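You operate a simulated robot arm through the tools that you are given. There is no shell and no other tool.

The job below is to be done with a simulated two-armed robot. You get a single attempt, and the scene is never put back.

JOB
Buff the dull bowl in the buffing machine to satin.
Fine: set the suction lever to hold, wax the cloth wheel on the brown bar; at the end stop the machine and switch it off.

It is judged by the outcome, as a careful person would: the job done as asked, and still so three seconds after it is handed in. It fails if anything else is knocked over, pushed out of place, dropped, spilled or broken. Flat cloth is picked up by pressing the open fingertips on it (5 to 10 N) and closing them slowly along it; thin cloth reads only 2 to 8 mm in the jaws.

ROBOT AND FRAMES
Two 7-joint arms with fingered hands on one trunk that stands fixed in place. Base frame: the origin is at the foot of the trunk, x ahead of it, y to its left, z up. Readings come in m, degrees, newtons and seconds.
The left shoulder is at [0.05, 0.214, 0.869], the right one opposite. With the tool pointing down near the work surface each hand reaches from about 0.3 to 0.6 m from the base axis, measured 20 degrees to its own side. Payload 3 kg a hand.
The tool frame of a hand sits at the grasp point between the pads (the TCP): z along the fingers, y along the line on which they close. The tips reach 0.026 m beyond it. The gripper opens to 0.132 m. The gripper's body begins 0.073 m behind the TCP. The gripper is a hand of 3 fingers: y runs from the thumb to the fingers, the wrist lies at [0, 0, -0.229] in the tool frame, and closing takes about 1.5 s.
Orientation is that of the tool frame in the base frame, as a unit quaternion [x, y, z, w]. With the fingers straight down and closing along the base's y, the tool's x points along the base's -x, its y along +y and its z along -z.

CONTROLS
- The arms move only by the tool servo_tool. It takes "left_motion", "right_motion" or both (then of equal length, played together; a hand with none holds still); each is text: rows parted by semicolons, each of 6 numbers parted by spaces: the shift along the tool's x, y, z in units of 20 mm (1.0 is 20 mm), then the turn, a rotation vector about the tool's x, y, z in units of 8 degrees (1.0 is 8 degrees). In form: x y z wx wy wz; .... A call has 1 to 20 rows; each row shifts and turns the commanded pose from where the row before left it, along the tool's axes as they then stand. "left_hand" and "right_hand" are, for a hand that has rows, the gripper command, from -1 (shut) to 1 (fully open), values between in proportion, set as the call begins (left out, the last holds). A call with a number of a shift or a turn outside -1 to 1 is refused whole. Each row takes 0.2 s and may step no farther than 0.05 m and 8.6 degrees from the row before; otherwise, or with a gripper value out of range, the whole call is refused. Where a pose cannot be reached the arm comes as near as it can. A force on the tool above 90 N (or 10 N above the force at the start of the call, whichever is more), or a blocked arm, ends the call early, and 0.2 s more pass. Each finger travels about 0.072 m/s and halts on what it meets, pressing with about 23 N; the grip force reading is that of the motor and also rises with nothing between the fingers. The clock runs only during rows and for 0.2 s after the last one: add rows that do not move to give the fingers time. It gives the time, the measured TCP pose, the force on the tool (base axes), the opening and the grip force at its end, in the units of the frame above (readings bear some noise), with the torque about the TCP (base axes, N m) and any sound that the robot's microphone picked up.
- Cameras (640 x 400 px; columns grow to the right, rows downward): "scene" is now at [0.0359, -0.0166, 1.5079]; the picture's right is [-0.17, -0.98, 0.00], its down [-0.57, 0.10, -0.81] and it looks along [0.80, -0.14, -0.58] (base axes); focal length 359 px, centre (320, 200). "left" rides on the left gripper at [-0.062, 0.003, -0.092] in its tool frame; the picture's right is [-0.05, -1.00, 0.00], its down [0.83, -0.04, -0.56] and it looks along [0.55, -0.03, 0.83] (tool axes); focal length 230 px, centre (320, 200). "right" rides on the right gripper at [0.062, 0.003, -0.092] in its tool frame; the picture's right is [-0.05, 1.00, 0.00], its down [-0.83, -0.04, -0.56] and it looks along [-0.55, -0.03, 0.83] (tool axes); focal length 230 px, centre (320, 200). There is no depth. A picture from a camera that has moved, and an enlarged one, comes with that camera's place and axes in the base frame and with its lens.
- camera(camera): a new picture of that camera. The clock stands still meanwhile.
- set_grasp(shape, hand): the hand has 3 fingers and takes this shape, open, in about a second: jaw (thumb against the fingers, like two jaws); tri (thumb and two fingers); tip (a fingertip pinch); poke (one finger out to press); point (the index stretched); flat (the hand flat); cup (the hand cupped); fist (a fist). The gripper value then closes the fingers along that shape, each until it touches; the sizes above hold for jaw. It gives what a move gives, with no picture.
- turn_head(pan, tilt): turns the head with the scene camera to pan (to the left, within 86 degrees either way) and tilt (down, from -29 to 69), counted from straight ahead of the robot. It gives what a move gives.
- inspect(camera, box): a new picture of the part [left, top, right, bottom] of that camera's present view, enlarged. The clock stands still meanwhile.
- close_job(): hands the job in; it is judged then, once.

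Places have to be worked out from the pictures, the camera data and where the tool is seen. Open the grippers and draw the arms clear of the work before you hand the job in, unless the task says otherwise.

The tools are called after "Emit:" by a JSON object that holds its "fn" and its "kwargs". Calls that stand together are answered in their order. servo_tool: Moves the arms, as the interface text tells. Its arguments: {"type":"object","properties":{"left_motion":{"type":"string"},"left_hand":{"type":"number"},"right_motion":{"type":"string"},"right_hand":{"type":"number"}},"required":[]} The other tools are called the same way: set_grasp (shape, hand) gives the hand a shape; turn_head (pan, tilt) turns the head that bears the scene camera; camera (camera) takes a picture; inspect (camera, box) takes an enlarged picture of a part of a camera's view; close_job () hands the job in.

At the start:

```text
t: 0.0
left_position: [0.5096, 0.156, 1.2139]
left_tool_rot: [0.044, 0.999, 0.001, 0.0]
left_ft_force: [0.3, 0.1, 0.5]
left_ft_torque: [0.01, -0.03, 0.01]
left_opening: 0.1319
left_grip_force: 0.0
left_shape: jaw
right_position: [0.4534, -0.28, 1.1698]
right_tool_rot: [0.044, 0.999, -0.001, 0.0]
right_ft_force: [-0.1, 0.0, -0.1]
right_ft_torque: [0.01, -0.01, -0.01]
right_opening: 0.132
right_grip_force: 0.0
right_shape: jaw
head pan, tilt: [-10.0, 35.5]
```

scene: 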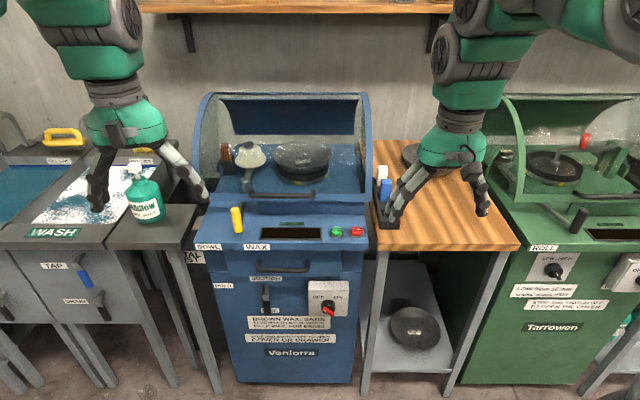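
right: 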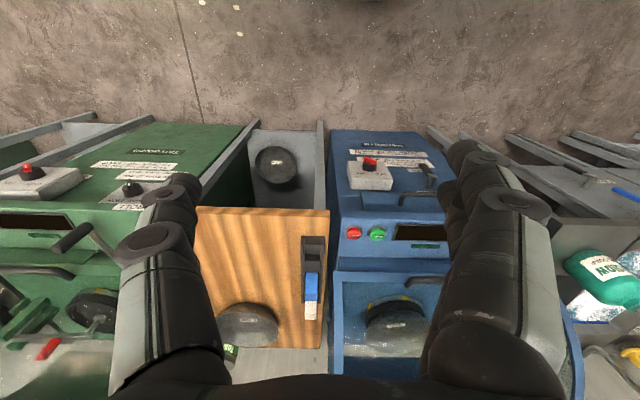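
left: 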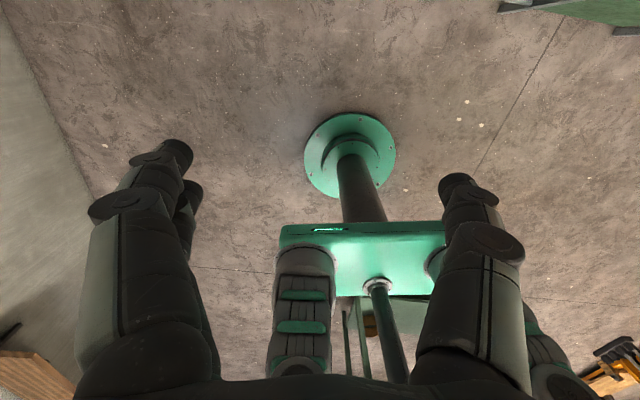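

I'll start by looking closely at the machine in the middle (blue, "Venlorra") and its labels to understand the controls.

Emit:
{"fn": "inspect", "kwargs": {"camera": "scene", "box": [180, 220, 380, 390]}}

Emit:
{"fn": "inspect", "kwargs": {"camera": "scene", "box": [180, 80, 380, 250]}}

Emit:
{"fn": "inspect", "kwargs": {"camera": "scene", "box": [360, 130, 530, 390]}}

Emit:
{"fn": "inspect", "kwargs": {"camera": "scene", "box": [480, 80, 640, 390]}}

Emit:
{"fn": "inspect", "kwargs": {"camera": "scene", "box": [0, 100, 220, 330]}}

```text
2.35 times, centred on (280, 305) of scene
camera zoom: at [0.0359, -0.0166, 1.5079], right [-0.17, -0.98, 0.0], down [-0.57, 0.1, -0.81], along [0.8, -0.14, -0.58], focal length 844 px, centre (414, -47)
```

zoom: 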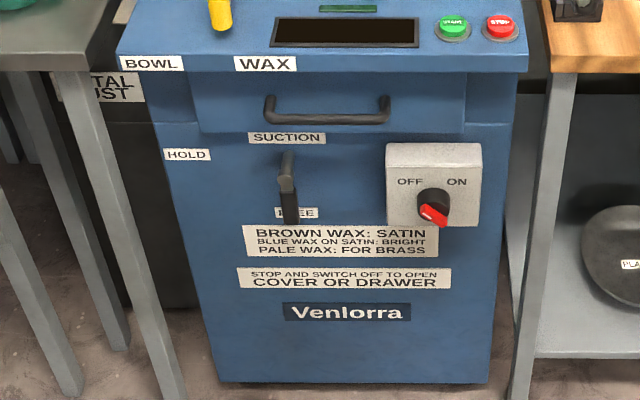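

```text
2.35 times, centred on (280, 165) of scene
camera zoom: at [0.0359, -0.0166, 1.5079], right [-0.17, -0.98, 0.0], down [-0.57, 0.1, -0.81], along [0.8, -0.14, -0.58], focal length 844 px, centre (414, 282)
```

zoom: 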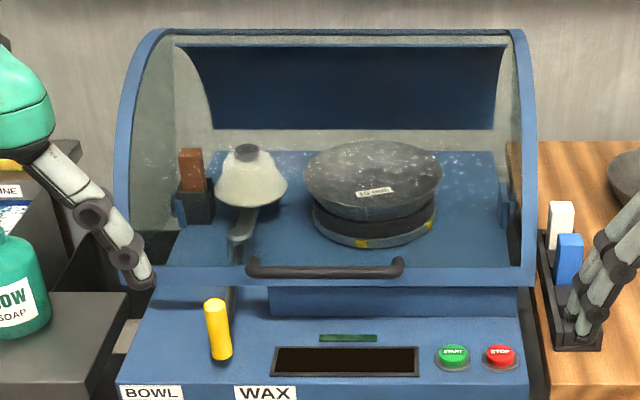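

```text
1.54 times, centred on (445, 260) of scene
camera zoom: at [0.0359, -0.0166, 1.5079], right [-0.17, -0.98, 0.0], down [-0.57, 0.1, -0.81], along [0.8, -0.14, -0.58], focal length 552 px, centre (128, 108)
```

zoom: 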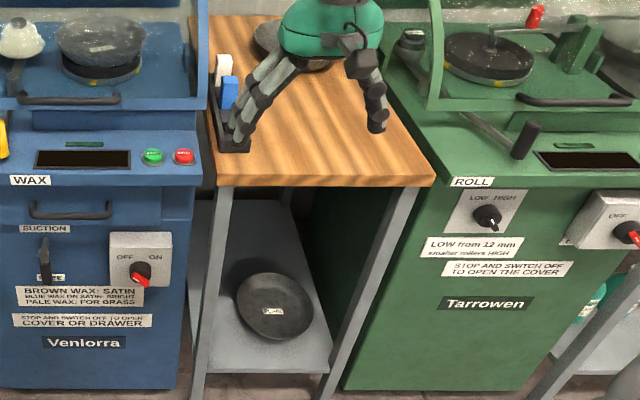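

```text
1.29 times, centred on (560, 235) of scene
camera zoom: at [0.0359, -0.0166, 1.5079], right [-0.17, -0.98, 0.0], down [-0.57, 0.1, -0.81], along [0.8, -0.14, -0.58], focal length 463 px, centre (10, 155)
```

zoom: 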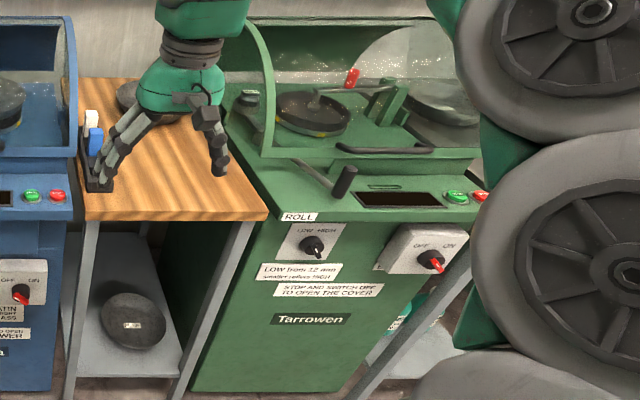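

```text
1.74 times, centred on (110, 215) of scene
camera zoom: at [0.0359, -0.0166, 1.5079], right [-0.17, -0.98, 0.0], down [-0.57, 0.1, -0.81], along [0.8, -0.14, -0.58], focal length 624 px, centre (685, 174)
```

zoom: 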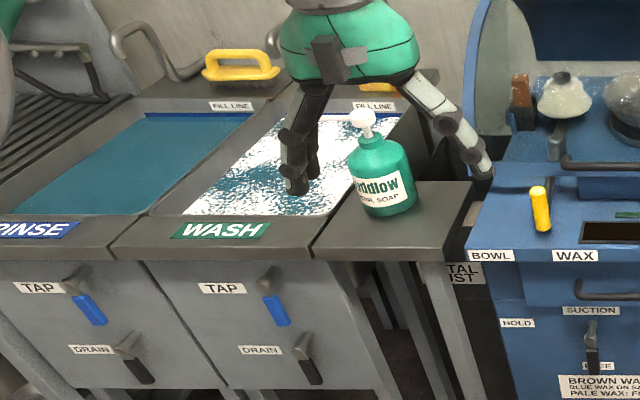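

Zooming further on labels: the bowl in the machine, the switch, the lever, and the yellow handle.

Emit:
{"fn": "inspect", "kwargs": {"camera": "scene", "box": [210, 130, 350, 200]}}

Emit:
{"fn": "inspect", "kwargs": {"camera": "scene", "box": [190, 200, 270, 250]}}

Emit:
{"fn": "inspect", "kwargs": {"camera": "scene", "box": [240, 270, 360, 345]}}

Emit:
{"fn": "inspect", "kwargs": {"camera": "scene", "box": [240, 210, 380, 290]}}

Emit:
{"fn": "inspect", "kwargs": {"camera": "scene", "box": [360, 290, 460, 380]}}

Emit:
{"fn": "inspect", "kwargs": {"camera": "scene", "box": [180, 240, 280, 310]}}

```text
4.57 times, centred on (280, 165) of scene
camera zoom: at [0.0359, -0.0166, 1.5079], right [-0.17, -0.98, 0.0], down [-0.57, 0.1, -0.81], along [0.8, -0.14, -0.58], focal length 1640 px, centre (503, 360)
```

zoom: 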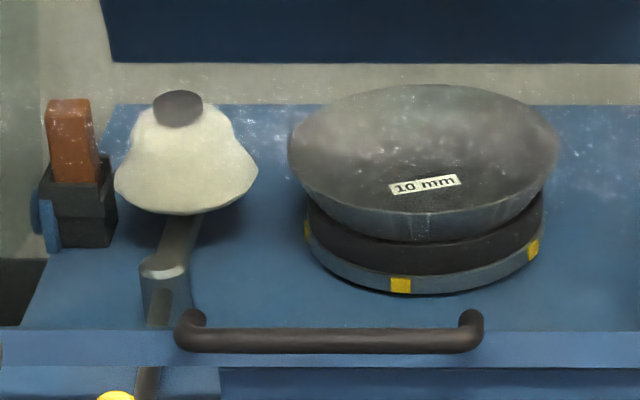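

```text
8.00 times, centred on (230, 225) of scene
camera zoom: at [0.0359, -0.0166, 1.5079], right [-0.17, -0.98, 0.0], down [-0.57, 0.1, -0.81], along [0.8, -0.14, -0.58], focal length 2870 px, centre (1040, 0)
```

zoom: 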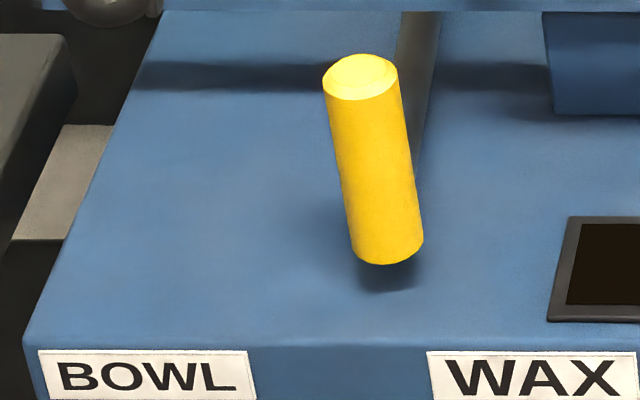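

```text
5.33 times, centred on (300, 308) of scene
camera zoom: at [0.0359, -0.0166, 1.5079], right [-0.17, -0.98, 0.0], down [-0.57, 0.1, -0.81], along [0.8, -0.14, -0.58], focal length 1914 px, centre (427, -373)
```

zoom: 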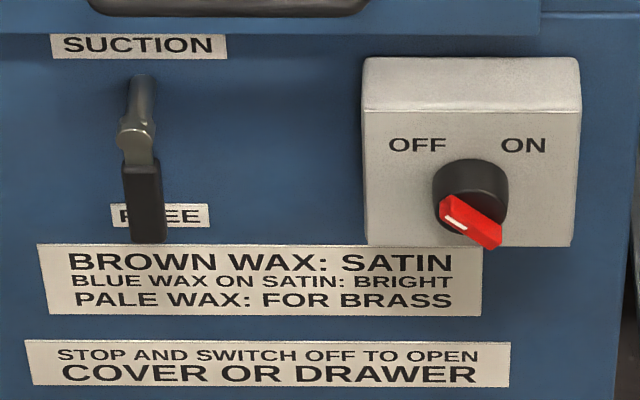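

```text
4.57 times, centred on (310, 250) of scene
camera zoom: at [0.0359, -0.0166, 1.5079], right [-0.17, -0.98, 0.0], down [-0.57, 0.1, -0.81], along [0.8, -0.14, -0.58], focal length 1640 px, centre (366, -29)
```

zoom: 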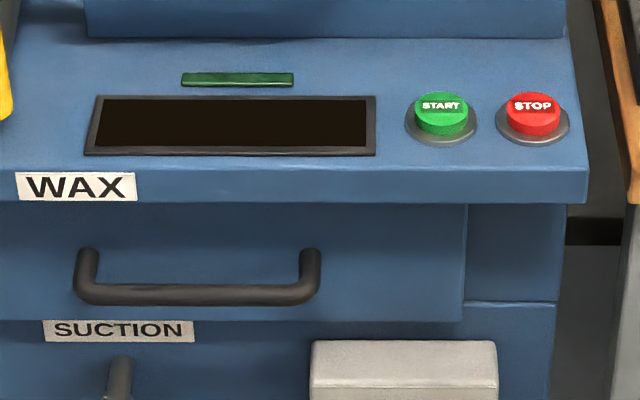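

```text
4.44 times, centred on (410, 335) of scene
camera zoom: at [0.0359, -0.0166, 1.5079], right [-0.17, -0.98, 0.0], down [-0.57, 0.1, -0.81], along [0.8, -0.14, -0.58], focal length 1595 px, centre (-80, -400)
```

zoom: 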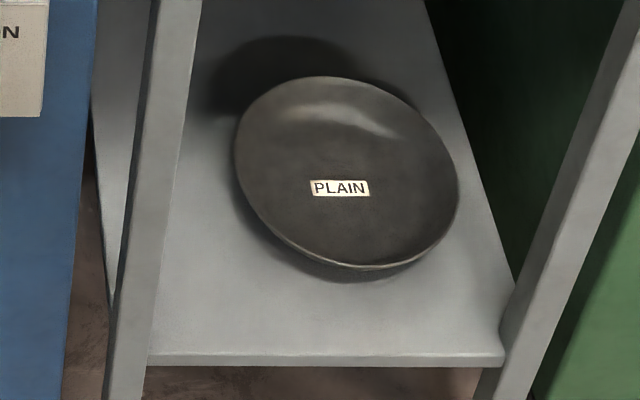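

```text
5.71 times, centred on (230, 275) of scene
camera zoom: at [0.0359, -0.0166, 1.5079], right [-0.17, -0.98, 0.0], down [-0.57, 0.1, -0.81], along [0.8, -0.14, -0.58], focal length 2050 px, centre (834, -229)
```

zoom: 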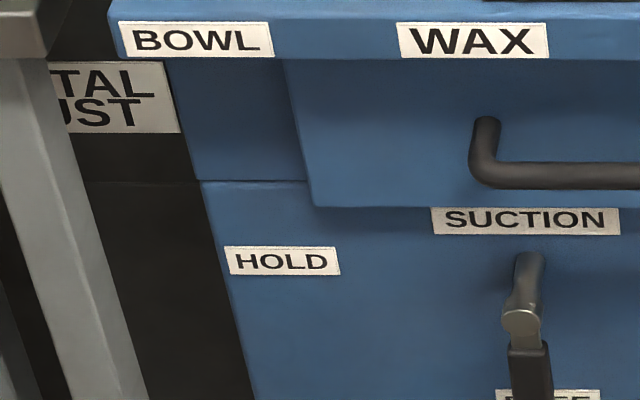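

START sits at about (0.76, -0.19, 0.87) by triangulating the scene and right cameras. I take enlarged pictures of the right camera to triangulate the other controls better.

Emit:
{"fn": "inspect", "kwargs": {"camera": "right", "box": [320, 120, 480, 220]}}

Emit:
{"fn": "inspect", "kwargs": {"camera": "right", "box": [320, 220, 460, 360]}}

Emit:
{"fn": "inspect", "kwargs": {"camera": "right", "box": [180, 180, 350, 360]}}

```text
4.00 times, centred on (400, 170) of right
camera zoom: at [0.3936, -0.2705, 1.2627], right [0.14, 0.99, 0.0], down [0.82, -0.12, 0.56], along [0.55, -0.08, -0.83], focal length 920 px, centre (0, 320)
```

zoom: 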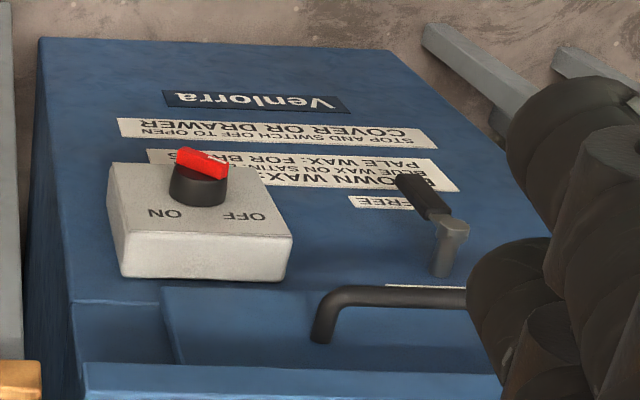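

```text
2.86 times, centred on (390, 290) of right
camera zoom: at [0.3936, -0.2705, 1.2627], right [0.14, 0.99, 0.0], down [0.82, -0.12, 0.56], along [0.55, -0.08, -0.83], focal length 657 px, centre (120, -57)
```

zoom: 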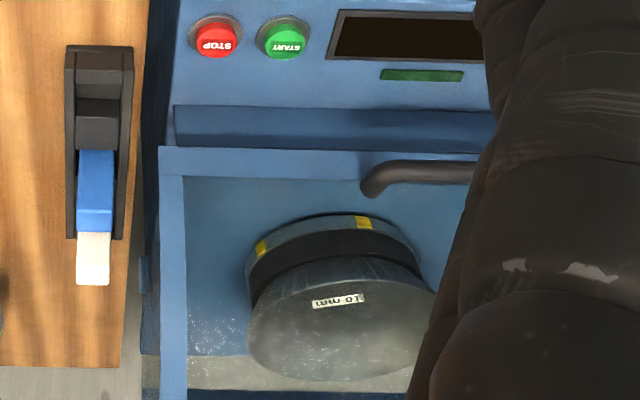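

```text
2.22 times, centred on (265, 270) of right
camera zoom: at [0.3936, -0.2705, 1.2627], right [0.14, 0.99, 0.0], down [0.82, -0.12, 0.56], along [0.55, -0.08, -0.83], focal length 511 px, centre (442, 44)
```

zoom: 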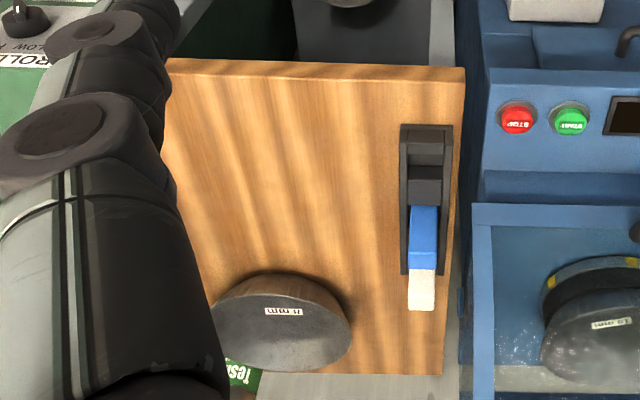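

The machine is turned about -10° from the base axes. My estimates are: knob fin ≈ (0.703, -0.159, 0.614), suction lever hub ≈ (0.767, 0.020, 0.648) hanging to z ≈ 0.543, and yellow handle ≈ (0.79, 0.07, 0.92). I now turn both hands in place so that the fingers point ahead.

Emit:
{"fn": "servo_tool", "kwargs": {"left_motion": "0 0 0 0 -0.9375 0; 0 0 0 0 -0.9375 0; 0 0 0 0 -0.9375 0; 0 0 0 0 -0.9375 0; 0 0 0 0 -0.9375 0; 0 0 0 0 -0.9375 0; 0 0 0 0 -0.9375 0; 0 0 0 0 -0.9375 0; 0 0 0 0 -0.9375 0; 0 0 0 0 -0.9375 0; 0 0 0 0 -0.9375 0; 0 0 0 0 -0.9375 0; 0 0 0 0 0 0", "right_motion": "0 0 0 0 -0.9375 0; 0 0 0 0 -0.9375 0; 0 0 0 0 -0.9375 0; 0 0 0 0 -0.9375 0; 0 0 0 0 -0.9375 0; 0 0 0 0 -0.9375 0; 0 0 0 0 -0.9375 0; 0 0 0 0 -0.9375 0; 0 0 0 0 -0.9375 0; 0 0 0 0 -0.9375 0; 0 0 0 0 -0.9375 0; 0 0 0 0 -0.9375 0; 0 0 0 0 0 0"}}

```text
t: 2.8
left_position: [0.5851, 0.1466, 1.3001]
left_tool_rot: [0.031, 0.708, -0.031, 0.705]
left_ft_force: [-0.4, -0.7, -0.2]
left_ft_torque: [-0.02, 0.0, -0.01]
left_opening: 0.1318
left_grip_force: 0.2
left_shape: jaw
left hand out of reach, approached as far as the arm can: row 9, 10, 11, 12
right_position: [0.4933, -0.2709, 1.27]
right_tool_rot: [0.026, 0.81, -0.003, 0.586]
right_ft_force: [-0.2, 0.4, -0.2]
right_ft_torque: [0.0, 0.01, -0.02]
right_opening: 0.1319
right_grip_force: 0.1
right_shape: jaw
right hand out of reach, approached as far as the arm can: row 8, 9, 10, 11, 12
head pan, tilt: [-10.0, 35.5]
```

Both hands turned, but the poses were a bit out of reach at that height. I lower both hands (tool x is now down) and see what the poses become.

Emit:
{"fn": "servo_tool", "kwargs": {"left_motion": "1 0 0 0 0 0; 1 0 0 0 0 0; 1 0 0 0 0 0; 1 0 0 0 0 0; 1 0 0 0 0 0; 0 0 0 0 0 0", "right_motion": "1 0 0 0 0 0; 1 0 0 0 0 0; 1 0 0 0 0 0; 1 0 0 0 0 0; 1 0 0 0 0 0; 0 0 0 0 0 0"}}

```text
t: 4.2
left_position: [0.6143, 0.1364, 1.2758]
left_tool_rot: [0.032, 0.706, -0.032, 0.707]
left_ft_force: [0.1, 0.3, 0.3]
left_ft_torque: [0.02, 0.0, -0.01]
left_opening: 0.1317
left_grip_force: 0.0
left_shape: jaw
left hand out of reach, approached as far as the arm can: row 1, 2, 3, 4, 5
right_position: [0.4915, -0.2697, 1.2579]
right_tool_rot: [0.026, 0.811, -0.002, 0.585]
right_ft_force: [0.0, -0.1, 0.5]
right_ft_torque: [0.0, -0.02, -0.03]
right_opening: 0.1319
right_grip_force: 0.1
right_shape: jaw
right hand out of reach, approached as far as the arm can: row 1, 2, 3, 4, 5
head pan, tilt: [-10.0, 35.5]
```

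The arms are moving little; I look at the scene to see the arm configuration.

Emit:
{"fn": "camera", "kwargs": {"camera": "scene"}}

Emit:
{"fn": "camera", "kwargs": {"camera": "left"}}

Emit:
{"fn": "camera", "kwargs": {"camera": "right"}}

```text
taken
```

scene: 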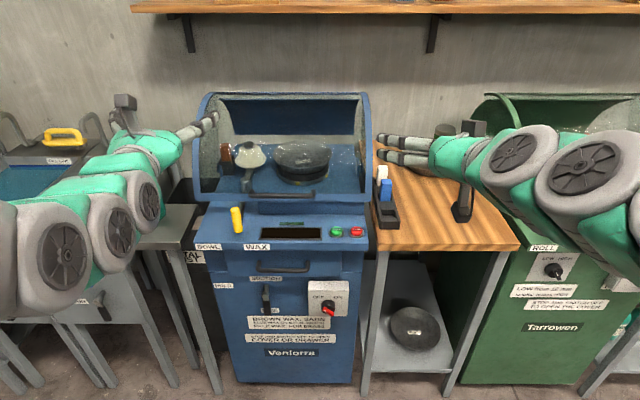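

```text
taken
camera left: at [0.5219, 0.1483, 1.3369], right [-0.09, -0.99, 0.05], down [-0.56, 0.01, -0.83], along [0.83, -0.1, -0.55], focal length 230 px, centre (320, 200)
```

left: 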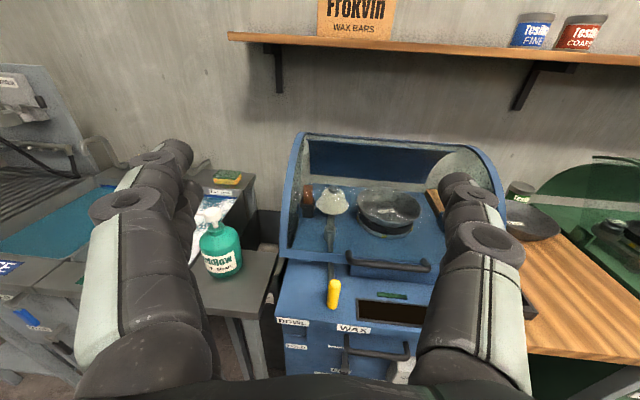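

```text
taken
camera right: at [0.3841, -0.261, 1.2291], right [0.06, 1.0, 0.08], down [-0.27, -0.06, 0.96], along [0.96, -0.08, 0.26], focal length 230 px, centre (320, 200)
```

right: 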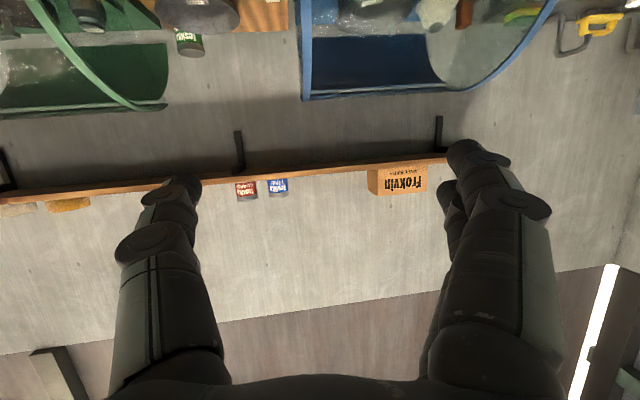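

The left hand needs to be further from the shoulder for a forward-pointing pose. I move the left hand forward a bit, to find where the commanded pose lies.

Emit:
{"fn": "servo_tool", "kwargs": {"left_motion": "0 0 1 0 0 0; 0 0 1 0 0 0; 0 0 1 0 0 0; 0 0 0 0 0 0", "right_motion": "0 0 1 0 0 0; 0 0 1 0 0 0; 0 0 1 0 0 0; 0 0 0 0 0 0"}}

```text
t: 5.2
left_position: [0.674, 0.1321, 1.2762]
left_tool_rot: [0.032, 0.706, -0.032, 0.706]
left_ft_force: [0.7, 0.1, 0.5]
left_ft_torque: [0.03, 0.04, 0.0]
left_opening: 0.1319
left_grip_force: 0.1
left_shape: jaw
right_position: [0.5491, -0.2724, 1.2407]
right_tool_rot: [0.025, 0.811, -0.001, 0.585]
right_ft_force: [-0.2, -0.2, 0.1]
right_ft_torque: [-0.02, 0.01, 0.01]
right_opening: 0.1319
right_grip_force: 0.1
right_shape: jaw
head pan, tilt: [-10.0, 35.5]
```

The commanded pose restarts from the measured one. Now I use the left camera's better view of the machine front to refine lever and knob places.

Emit:
{"fn": "inspect", "kwargs": {"camera": "left", "box": [260, 240, 440, 400]}}

Emit:
{"fn": "inspect", "kwargs": {"camera": "left", "box": [280, 130, 460, 290]}}

```text
2.50 times, centred on (350, 320) of left
camera zoom: at [0.5813, 0.1434, 1.3369], right [-0.09, -0.99, 0.05], down [-0.56, 0.01, -0.83], along [0.83, -0.1, -0.56], focal length 575 px, centre (245, -100)
```

zoom: 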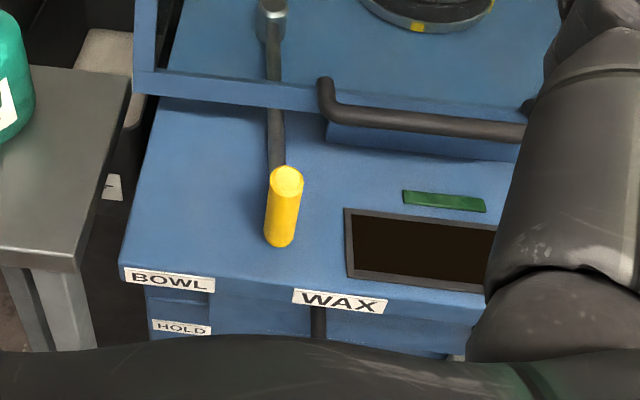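

```text
2.50 times, centred on (370, 210) of left
camera zoom: at [0.5813, 0.1434, 1.3369], right [-0.09, -0.99, 0.05], down [-0.56, 0.01, -0.83], along [0.83, -0.1, -0.56], focal length 575 px, centre (195, 175)
```

zoom: 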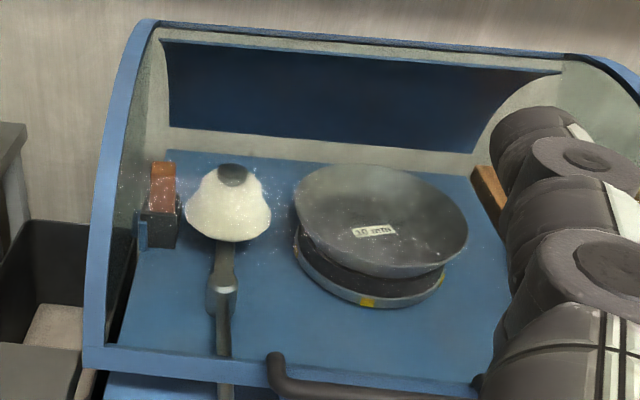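

The brown bar is in the machine's holder, and the handle stands between BOWL and WAX. I give both hands the poke shape and look at where the finger is in the camera.

Emit:
{"fn": "set_grasp", "kwargs": {"hand": "left", "shape": "poke"}}

Emit:
{"fn": "camera", "kwargs": {"camera": "left"}}

```text
t: 6.1
left_position: [0.6734, 0.1317, 1.2762]
left_tool_rot: [0.032, 0.707, -0.031, 0.706]
left_ft_force: [-1.0, 0.1, 0.7]
left_ft_torque: [0.01, -0.04, -0.02]
left_opening: 0.0
left_grip_force: 0.1
left_shape: poke
right_position: [0.5483, -0.2727, 1.2396]
right_tool_rot: [0.026, 0.811, -0.002, 0.585]
right_ft_force: [-0.6, -0.2, 0.2]
right_ft_torque: [-0.01, -0.03, 0.01]
right_opening: 0.1321
right_grip_force: 0.0
right_shape: jaw
head pan, tilt: [-10.0, 35.5]
```

```text
taken
camera left: at [0.5811, 0.1435, 1.3373], right [-0.09, -0.99, 0.05], down [-0.56, 0.01, -0.83], along [0.83, -0.1, -0.55], focal length 230 px, centre (320, 200)
```

left: 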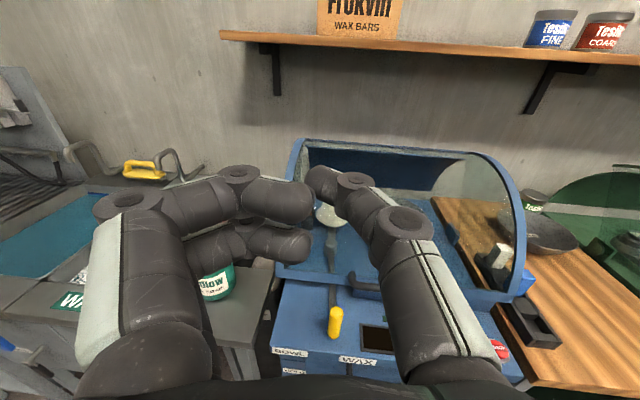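

Emit:
{"fn": "inspect", "kwargs": {"camera": "left", "box": [220, 140, 440, 280]}}

Emit:
{"fn": "inspect", "kwargs": {"camera": "scene", "box": [140, 80, 260, 200]}}

```text
2.86 times, centred on (330, 210) of left
camera zoom: at [0.5811, 0.1435, 1.3373], right [-0.09, -0.99, 0.05], down [-0.56, 0.01, -0.83], along [0.83, -0.1, -0.55], focal length 657 px, centre (291, 171)
```

zoom: 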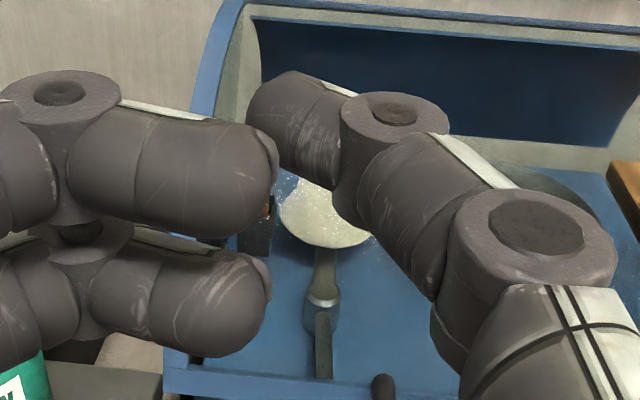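

```text
3.33 times, centred on (200, 140) of scene
camera zoom: at [0.0359, -0.0166, 1.5079], right [-0.17, -0.98, 0.0], down [-0.57, 0.1, -0.81], along [0.8, -0.14, -0.58], focal length 1196 px, centre (720, 400)
```

zoom: 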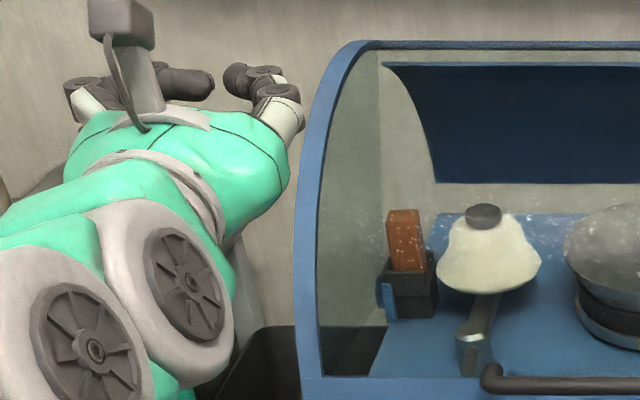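

In the poke shape the thumb sticks out about 25 mm ahead of the TCP. For the lever push I'd rather use shut jaws, so I put the left hand back to jaw, shut it, align it with the machine's turn and begin lowering it.

Emit:
{"fn": "set_grasp", "kwargs": {"hand": "left", "shape": "jaw"}}

Emit:
{"fn": "servo_tool", "kwargs": {"left_motion": "0 0 -0.2 0.575 0 0; 1 0 0 0 0 0; 1 0 0 0 0 0; 1 0 0 0 0 0; 1 0 0 0 0 0; 1 0 0 0 0 0; 1 0 0 0 0 0; 1 0 0 0 0 0; 1 0 0 0 0 0; 1 0 0 0 0 0; 1 0 0 0 0 0; 1 0 0 0 0 0; 1 0 0 0 0 0; 1 0 0 0 0 0; 1 0 0 0 0 0; 1 0 0 0 0 0; 1 0 0 0 0 0; 1 0 0 0 0 0; 0 0 0 0 0 0", "left_hand": -1}}

```text
t: 7.0
left_position: [0.6737, 0.1312, 1.2764]
left_tool_rot: [0.031, 0.707, -0.031, 0.706]
left_ft_force: [-0.1, 0.6, -0.3]
left_ft_torque: [-0.01, 0.0, 0.02]
left_opening: 0.1319
left_grip_force: 0.0
left_shape: jaw
right_position: [0.5476, -0.2737, 1.2376]
right_tool_rot: [0.026, 0.81, -0.002, 0.586]
right_ft_force: [0.3, -1.1, 0.7]
right_ft_torque: [-0.03, -0.02, -0.01]
right_opening: 0.1317
right_grip_force: 0.1
right_shape: jaw
head pan, tilt: [-10.0, 35.5]
```

```text
t: 11.0
left_position: [0.6932, 0.1206, 1.161]
left_tool_rot: [0.059, 0.705, -0.059, 0.704]
left_ft_force: [0.1, -0.4, 0.0]
left_ft_torque: [-0.01, 0.01, -0.01]
left_opening: 0.0
left_grip_force: 22.8
left_shape: jaw
left hand out of reach, approached as far as the arm can: row 5, 6, 7, 8, 9, 10, 11, 12, 13, 14, 15, 16, 17, 18
right_position: [0.5472, -0.2729, 1.2393]
right_tool_rot: [0.026, 0.811, -0.002, 0.585]
right_ft_force: [0.3, -0.2, -0.6]
right_ft_torque: [0.01, 0.01, -0.02]
right_opening: 0.1318
right_grip_force: 0.0
right_shape: jaw
head pan, tilt: [-10.0, 35.5]
```

Going straight down with level fingers folds the arm too far. I tip the left hand 45° down while drawing it back, then lower it on that tilt.

Emit:
{"fn": "servo_tool", "kwargs": {"left_motion": "0.6 0 -0.6 0 0.9375 0; 0.673 0 -0.517 0 0.9375 0; 0.735 0 -0.424 0 0.9375 0; 0.784 0 -0.325 0 0.9375 0; 0.82 0 -0.22 0 0.9375 0; 0.841 0 -0.111 0 0.9375 0; 0.8 0 0.8 0 0 0; 0.8 0 0.8 0 0 0; 0.8 0 0.8 0 0 0; 0.8 0 0.8 0 0 0; 0 0 0 0 0 0"}}

```text
t: 13.4
left_position: [0.6214, 0.1334, 0.9981]
left_tool_rot: [0.078, 0.921, -0.032, 0.381]
left_ft_force: [0.4, -0.3, -0.5]
left_ft_torque: [-0.02, -0.01, -0.03]
left_opening: 0.0
left_grip_force: 23.7
left_shape: jaw
right_position: [0.548, -0.2728, 1.2383]
right_tool_rot: [0.026, 0.811, -0.002, 0.585]
right_ft_force: [0.1, -0.2, -0.2]
right_ft_torque: [-0.01, -0.01, -0.02]
right_opening: 0.1317
right_grip_force: 0.1
right_shape: jaw
head pan, tilt: [-10.0, 35.5]
```

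That works with no reach trouble. I keep lowering on this tilt to about z = 0.70, well in front of the console edge (x ≈ 0.77).

Emit:
{"fn": "servo_tool", "kwargs": {"left_motion": "0.8 0 0.8 0 0 0; 0.8 0 0.8 0 0 0; 0.8 0 0.8 0 0 0; 0.8 0 0.8 0 0 0; 0.8 0 0.8 0 0 0; 0.8 0 0.8 0 0 0; 0.8 0 0.8 0 0 0; 0.8 0 0.8 0 0 0; 0.8 0 0.8 0 0 0; 0.8 0 0.8 0 0 0; 0.8 0 0.8 0 0 0; 0.8 0 0.8 0 0 0; 0.8 0 0.8 0 0 0; 0 0 0 0 0 0"}}

Emit:
{"fn": "camera", "kwargs": {"camera": "scene"}}

Emit:
{"fn": "camera", "kwargs": {"camera": "left"}}

```text
t: 16.4
left_position: [0.6216, 0.1324, 0.7035]
left_tool_rot: [0.078, 0.92, -0.032, 0.382]
left_ft_force: [-0.6, -0.2, 0.7]
left_ft_torque: [-0.03, -0.01, -0.03]
left_opening: 0.0002
left_grip_force: 22.6
left_shape: jaw
right_position: [0.5475, -0.2725, 1.2385]
right_tool_rot: [0.026, 0.811, -0.002, 0.585]
right_ft_force: [-0.1, 0.6, 0.3]
right_ft_torque: [-0.03, 0.0, 0.01]
right_opening: 0.1319
right_grip_force: 0.1
right_shape: jaw
head pan, tilt: [-10.0, 35.5]
```

```text
taken
```

scene: 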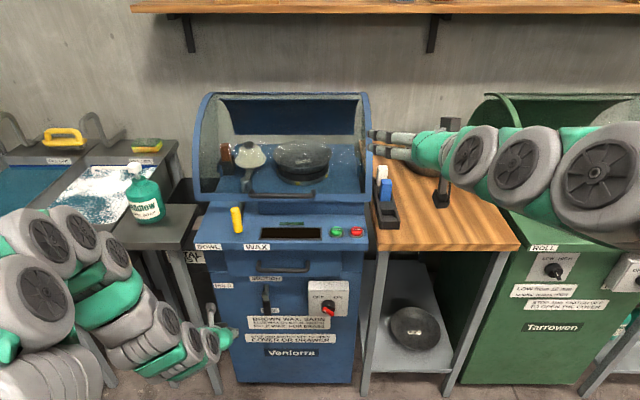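

```text
taken
camera left: at [0.5999, 0.1403, 0.8122], right [-0.13, -0.99, 0.04], down [-0.97, 0.12, -0.19], along [0.19, -0.06, -0.98], focal length 230 px, centre (320, 200)
```

left: 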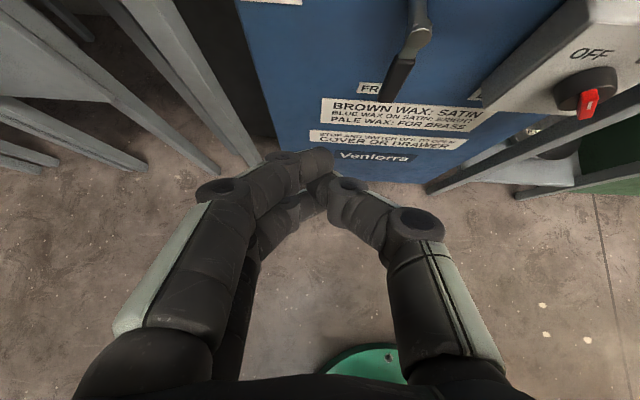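

The left camera now sees the lever and knob from close by; I enlarge that part to triangulate them again.

Emit:
{"fn": "inspect", "kwargs": {"camera": "left", "box": [320, 0, 480, 120]}}

Emit:
{"fn": "inspect", "kwargs": {"camera": "left", "box": [480, 0, 640, 150]}}

Emit:
{"fn": "inspect", "kwargs": {"camera": "scene", "box": [240, 270, 360, 345]}}

```text
3.33 times, centred on (400, 60) of left
camera zoom: at [0.5999, 0.1403, 0.8122], right [-0.13, -0.99, 0.04], down [-0.97, 0.12, -0.19], along [0.19, -0.06, -0.98], focal length 767 px, centre (53, 667)
```

zoom: 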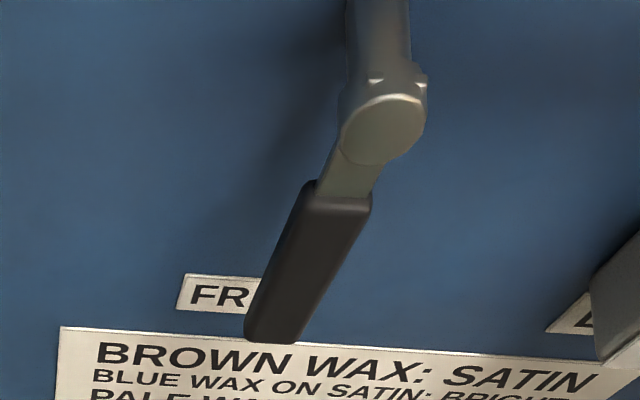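

```text
2.67 times, centred on (560, 75) of left
camera zoom: at [0.5999, 0.1403, 0.8122], right [-0.13, -0.99, 0.04], down [-0.97, 0.12, -0.19], along [0.19, -0.06, -0.98], focal length 614 px, centre (-320, 533)
```

zoom: 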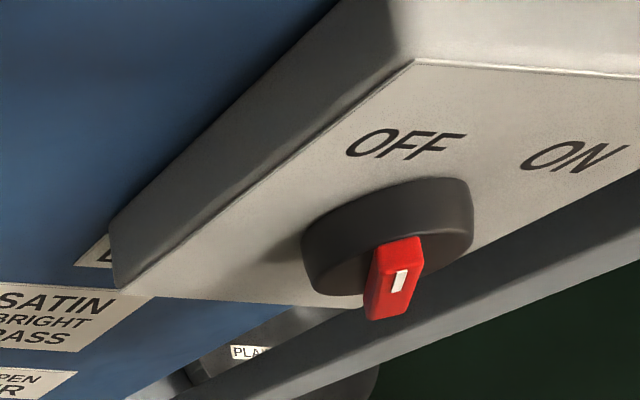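

```text
5.33 times, centred on (300, 308) of scene
camera zoom: at [0.0359, -0.0166, 1.5079], right [-0.17, -0.98, 0.0], down [-0.57, 0.1, -0.81], along [0.8, -0.14, -0.58], focal length 1914 px, centre (427, -373)
```

zoom: 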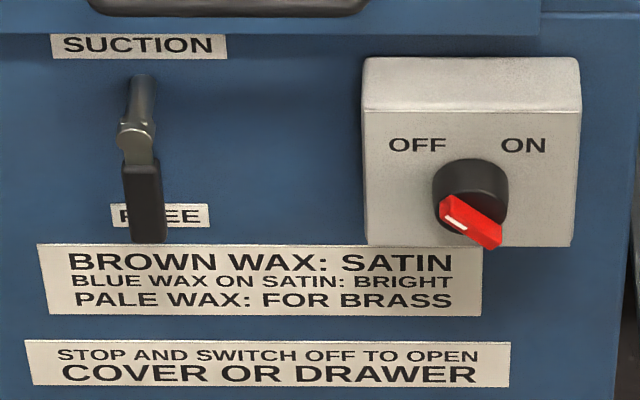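

Triangulation gives the lever hub front at (0.770, 0.021, 0.639) with its grip hanging to z ≈ 0.548. The machine face there is at x ≈ 0.82 and the knob fin is at about (0.70, -0.155, 0.615). I level the left hand while moving it to the right of the lever, still about 0.1 m out in front of it.

Emit:
{"fn": "servo_tool", "kwargs": {"left_motion": "0 -1 0 0 -0.9375 0; 0 -1 0 0 -0.9375 0; 0 -1 0 0 -0.9375 0; 0 -1 0 0 -0.9375 0; 0 -1 0 0 -0.9375 0; 0 -1 0 0 -0.9375 0; 1 -0.6 0 0 0 0; 1 -0.6 0 0 0 0; 1 0 0.4 0 0 0; 1 0 0.6 0 0 0; 1 0 0.7 0 0 0; 1 0 0.8 0 0 0; 0.5 0 0.75 0 0 0; 0 0 0 0 0 0"}}

Emit:
{"fn": "camera", "kwargs": {"camera": "scene"}}

Emit:
{"fn": "camera", "kwargs": {"camera": "left"}}

```text
t: 19.4
left_position: [0.6729, 0.0023, 0.5592]
left_tool_rot: [0.064, 0.749, -0.056, 0.658]
left_ft_force: [0.6, 0.0, 0.3]
left_ft_torque: [0.01, -0.02, -0.02]
left_opening: 0.0
left_grip_force: 22.8
left_shape: jaw
left hand out of reach, approached as far as the arm can: row 1, 2, 3
right_position: [0.5483, -0.273, 1.2393]
right_tool_rot: [0.026, 0.811, -0.003, 0.585]
right_ft_force: [-0.2, -0.3, 0.9]
right_ft_torque: [0.0, 0.03, 0.02]
right_opening: 0.1317
right_grip_force: 0.1
right_shape: jaw
head pan, tilt: [-10.0, 35.5]
```

```text
taken
```

scene: 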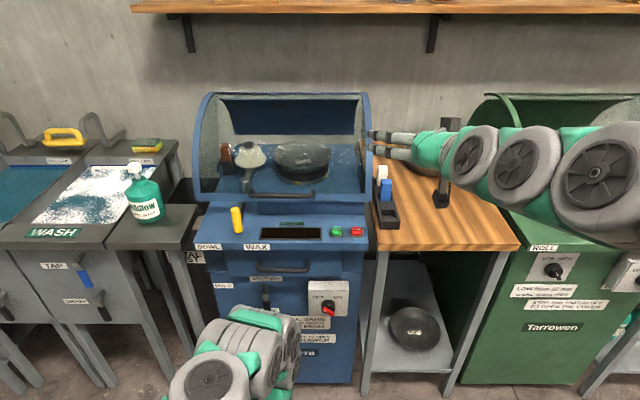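

```text
taken
camera left: at [0.5892, 0.0201, 0.6325], right [-0.16, -0.99, 0.05], down [-0.66, 0.07, -0.75], along [0.74, -0.15, -0.66], focal length 230 px, centre (320, 200)
```

left: 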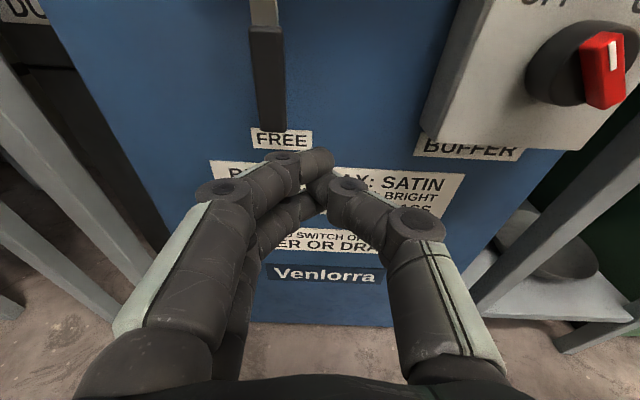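

The shut fingers are now at l ≈ -35 mm (to the right of the lever), 92 mm out and 80 mm below the hub. I shift 10 mm right and move in so the tips reach just past the lever's depth.

Emit:
{"fn": "servo_tool", "kwargs": {"left_motion": "-0.3 -0.55 0 0 0 0; -0.234 0 0.917 0 0 0; -0.234 0 0.917 0 0 0; -0.234 0 0.917 0 0 0; -0.234 0 0.917 0 0 0; 0 0 0 0 0 0"}}

Emit:
{"fn": "camera", "kwargs": {"camera": "left"}}

Emit:
{"fn": "inspect", "kwargs": {"camera": "scene", "box": [200, 240, 380, 360]}}

```text
t: 20.8
left_position: [0.742, -0.0212, 0.5755]
left_tool_rot: [0.063, 0.749, -0.055, 0.657]
left_ft_force: [0.2, -0.3, 0.0]
left_ft_torque: [-0.01, 0.03, 0.0]
left_opening: 0.0001
left_grip_force: 23.1
left_shape: jaw
right_position: [0.548, -0.2724, 1.2374]
right_tool_rot: [0.026, 0.81, -0.003, 0.585]
right_ft_force: [0.2, 0.9, 0.3]
right_ft_torque: [-0.02, 0.01, -0.01]
right_opening: 0.1317
right_grip_force: 0.2
right_shape: jaw
head pan, tilt: [-10.0, 35.5]
```

```text
taken
camera left: at [0.66, -0.0033, 0.6482], right [-0.16, -0.99, 0.05], down [-0.66, 0.07, -0.75], along [0.74, -0.15, -0.66], focal length 230 px, centre (320, 200)
```

left: 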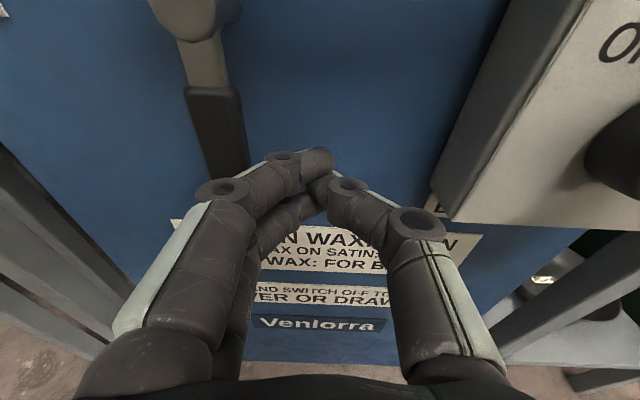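

```text
3.33 times, centred on (290, 300) of scene
camera zoom: at [0.0359, -0.0166, 1.5079], right [-0.17, -0.98, 0.0], down [-0.57, 0.1, -0.81], along [0.8, -0.14, -0.58], focal length 1196 px, centre (420, -133)
```

zoom: 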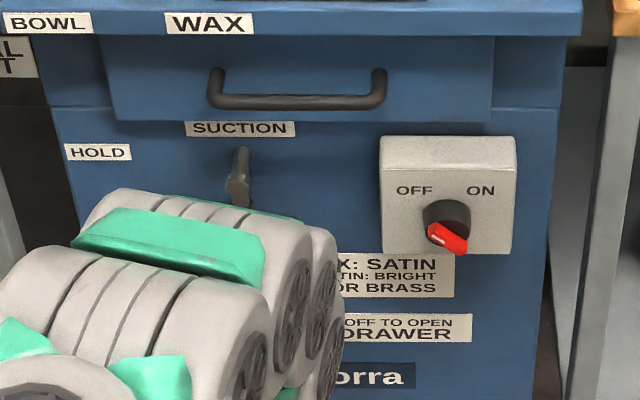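

The fingers are beside the lever (l ≈ -46 mm). I go 20 mm deeper so the knuckles are at the lever's depth, then push left along the arc for the first part and check.

Emit:
{"fn": "servo_tool", "kwargs": {"left_motion": "0.09 0 1 0 0 0; 0.223 0.575 0.03 0 0 0; 0.25 0.615 0.03 0 0 0; 0.134 0.655 0.018 0 0 0; 0.02 0.66 0 0 0 0; 0 0 0 0 0 0"}}

Emit:
{"fn": "camera", "kwargs": {"camera": "left"}}

```text
t: 22.2
left_position: [0.7699, 0.0245, 0.5585]
left_tool_rot: [0.063, 0.749, -0.055, 0.657]
left_ft_force: [0.1, -1.2, -0.9]
left_ft_torque: [0.02, 0.0, 0.02]
left_opening: 0.0002
left_grip_force: 23.0
left_shape: jaw
right_position: [0.5492, -0.2722, 1.2383]
right_tool_rot: [0.026, 0.811, -0.002, 0.585]
right_ft_force: [0.8, -0.1, -0.4]
right_ft_torque: [0.02, 0.01, 0.03]
right_opening: 0.1319
right_grip_force: 0.1
right_shape: jaw
head pan, tilt: [-10.0, 35.5]
```

```text
taken
camera left: at [0.6877, 0.0424, 0.631], right [-0.16, -0.99, 0.05], down [-0.66, 0.07, -0.75], along [0.74, -0.15, -0.66], focal length 230 px, centre (320, 200)
```

left: 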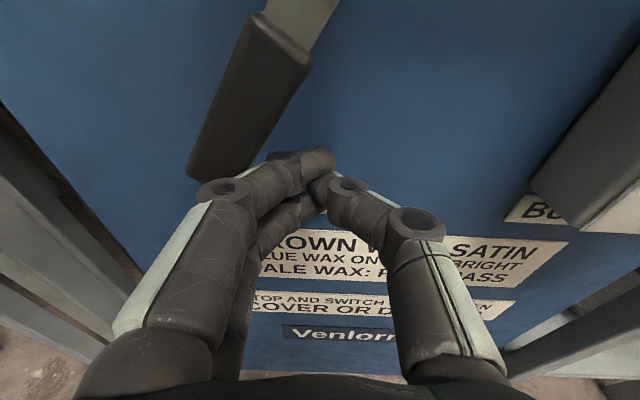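

The lever is turning with about 1 N. I carry on along the arc to and slightly past the horizontal.

Emit:
{"fn": "servo_tool", "kwargs": {"left_motion": "-0.09 0.66 -0.012 0 0 0; -0.21 0.63 -0.027 0 0 0; -0.31 0.585 -0.04 0 0 0; -0.41 0.525 -0.053 0 0 0; -0.49 0.445 -0.064 0 0 0; -0.56 0.35 -0.073 0 0 0; 0 0 0 0 0 0"}}

Emit:
{"fn": "camera", "kwargs": {"camera": "left"}}

Emit:
{"fn": "inspect", "kwargs": {"camera": "scene", "box": [200, 240, 380, 360]}}

```text
t: 23.8
left_position: [0.7822, 0.0875, 0.6006]
left_tool_rot: [0.063, 0.748, -0.056, 0.658]
left_ft_force: [0.4, 0.3, 0.5]
left_ft_torque: [-0.02, 0.01, 0.02]
left_opening: 0.0001
left_grip_force: 22.8
left_shape: jaw
right_position: [0.5486, -0.2713, 1.2381]
right_tool_rot: [0.026, 0.811, -0.002, 0.585]
right_ft_force: [-0.1, -0.3, 0.5]
right_ft_torque: [0.01, 0.01, 0.01]
right_opening: 0.1321
right_grip_force: 0.0
right_shape: jaw
head pan, tilt: [-10.0, 35.5]
```

```text
taken
camera left: at [0.7004, 0.1057, 0.6737], right [-0.16, -0.99, 0.05], down [-0.66, 0.07, -0.75], along [0.74, -0.15, -0.66], focal length 230 px, centre (320, 200)
```

left: 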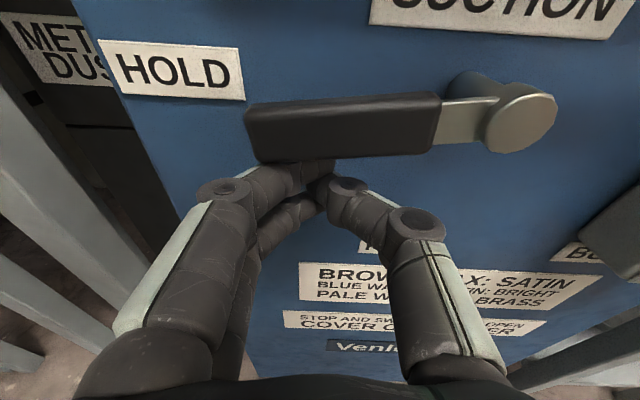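

```text
3.33 times, centred on (290, 300) of scene
camera zoom: at [0.0359, -0.0166, 1.5079], right [-0.17, -0.98, 0.0], down [-0.57, 0.1, -0.81], along [0.8, -0.14, -0.58], focal length 1196 px, centre (420, -133)
```

zoom: 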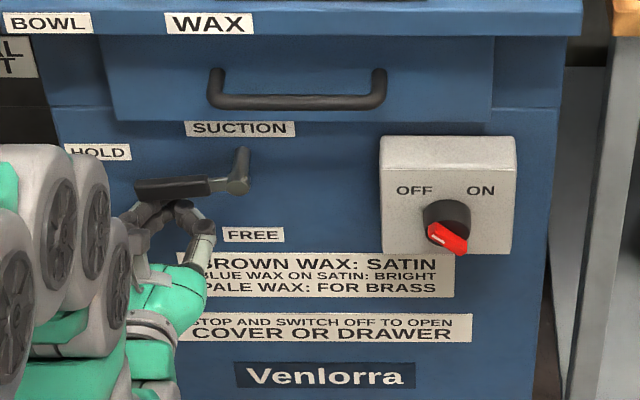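

The lever is nearly level beside HOLD. I push gently up a little more to find its stop.

Emit:
{"fn": "servo_tool", "kwargs": {"left_motion": "-0.4 0.12 -0.05 0 0 0; -0.4 0.1 -0.05 0 0 0; 0 0 0 0 0 0"}}

Emit:
{"fn": "camera", "kwargs": {"camera": "left"}}

Emit:
{"fn": "inspect", "kwargs": {"camera": "scene", "box": [200, 240, 380, 360]}}

```text
t: 24.6
left_position: [0.7825, 0.0928, 0.6156]
left_tool_rot: [0.063, 0.75, -0.056, 0.656]
left_ft_force: [-0.5, -2.7, -11.8]
left_ft_torque: [-0.27, 0.03, -0.02]
left_opening: 0.0
left_grip_force: 23.1
left_shape: jaw
right_position: [0.549, -0.2726, 1.2385]
right_tool_rot: [0.026, 0.811, -0.002, 0.585]
right_ft_force: [0.2, -0.6, 0.3]
right_ft_torque: [0.0, 0.01, -0.02]
right_opening: 0.1321
right_grip_force: 0.1
right_shape: jaw
head pan, tilt: [-10.0, 35.5]
```

```text
taken
camera left: at [0.7006, 0.1094, 0.6883], right [-0.16, -0.99, 0.05], down [-0.66, 0.07, -0.75], along [0.74, -0.15, -0.66], focal length 230 px, centre (320, 200)
```

left: 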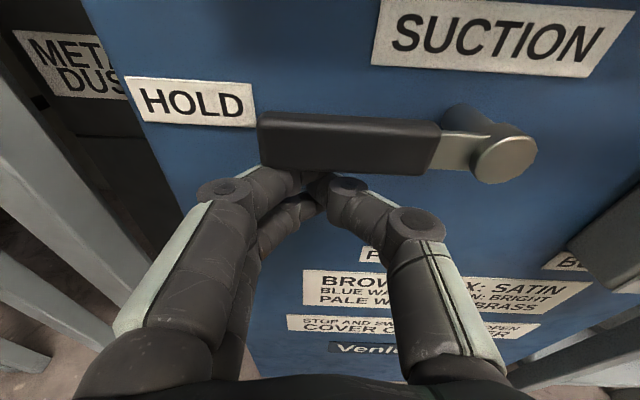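

```text
3.33 times, centred on (290, 300) of scene
camera zoom: at [0.036, -0.0166, 1.5079], right [-0.17, -0.98, 0.0], down [-0.57, 0.1, -0.81], along [0.8, -0.14, -0.58], focal length 1196 px, centre (420, -133)
```

zoom: 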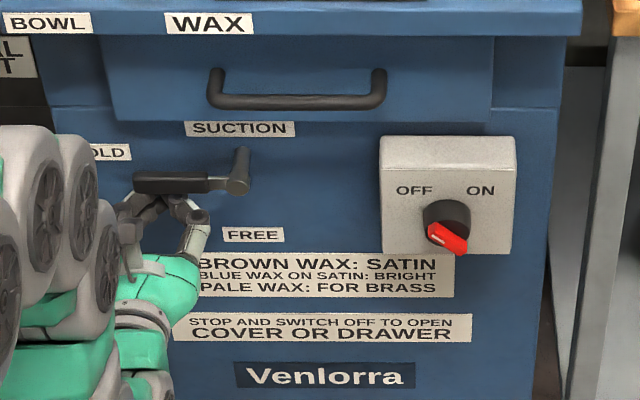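

The force rose to 12 N with the lever level at HOLD, so it is on its stop. I lower the fingers off it, draw back, and check that it stays.

Emit:
{"fn": "servo_tool", "kwargs": {"left_motion": "0.8 0 0.1 0 0 0; 0.8 0 0 0 0 0; 0 0 -1 0 0 0; 0 0 -1 0 0 0; 0 0 -1 0 0 0; 0 0 -1 0 0 0; 0 0 -1 0 0 0; 0 0 0 0 0 0"}}

Emit:
{"fn": "inspect", "kwargs": {"camera": "scene", "box": [200, 200, 380, 360]}}

Emit:
{"fn": "camera", "kwargs": {"camera": "left"}}

```text
t: 26.4
left_position: [0.6825, 0.1098, 0.598]
left_tool_rot: [0.064, 0.749, -0.056, 0.657]
left_ft_force: [0.4, -0.6, -0.2]
left_ft_torque: [0.01, 0.02, -0.03]
left_opening: 0.0
left_grip_force: 23.3
left_shape: jaw
right_position: [0.5487, -0.2735, 1.2386]
right_tool_rot: [0.026, 0.81, -0.003, 0.586]
right_ft_force: [-0.3, -0.2, 0.9]
right_ft_torque: [0.02, 0.01, -0.04]
right_opening: 0.1318
right_grip_force: 0.1
right_shape: jaw
head pan, tilt: [-10.0, 35.5]
```

```text
2.50 times, centred on (290, 280) of scene
camera zoom: at [0.0359, -0.0166, 1.5079], right [-0.17, -0.98, 0.0], down [-0.57, 0.1, -0.81], along [0.8, -0.14, -0.58], focal length 897 px, centre (395, 0)
```

zoom: 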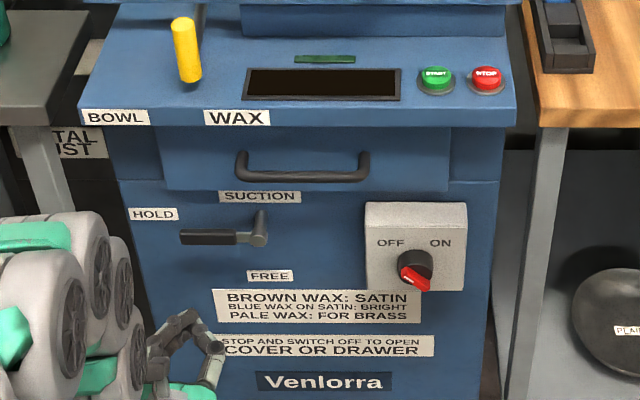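

```text
taken
camera left: at [0.6007, 0.1281, 0.6699], right [-0.16, -0.99, 0.05], down [-0.66, 0.07, -0.75], along [0.74, -0.15, -0.66], focal length 230 px, centre (320, 200)
```

left: 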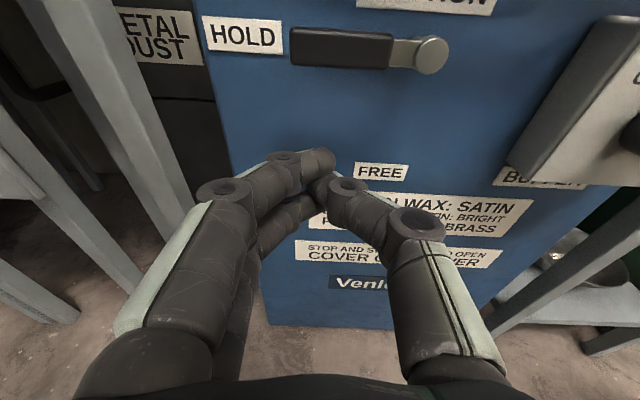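

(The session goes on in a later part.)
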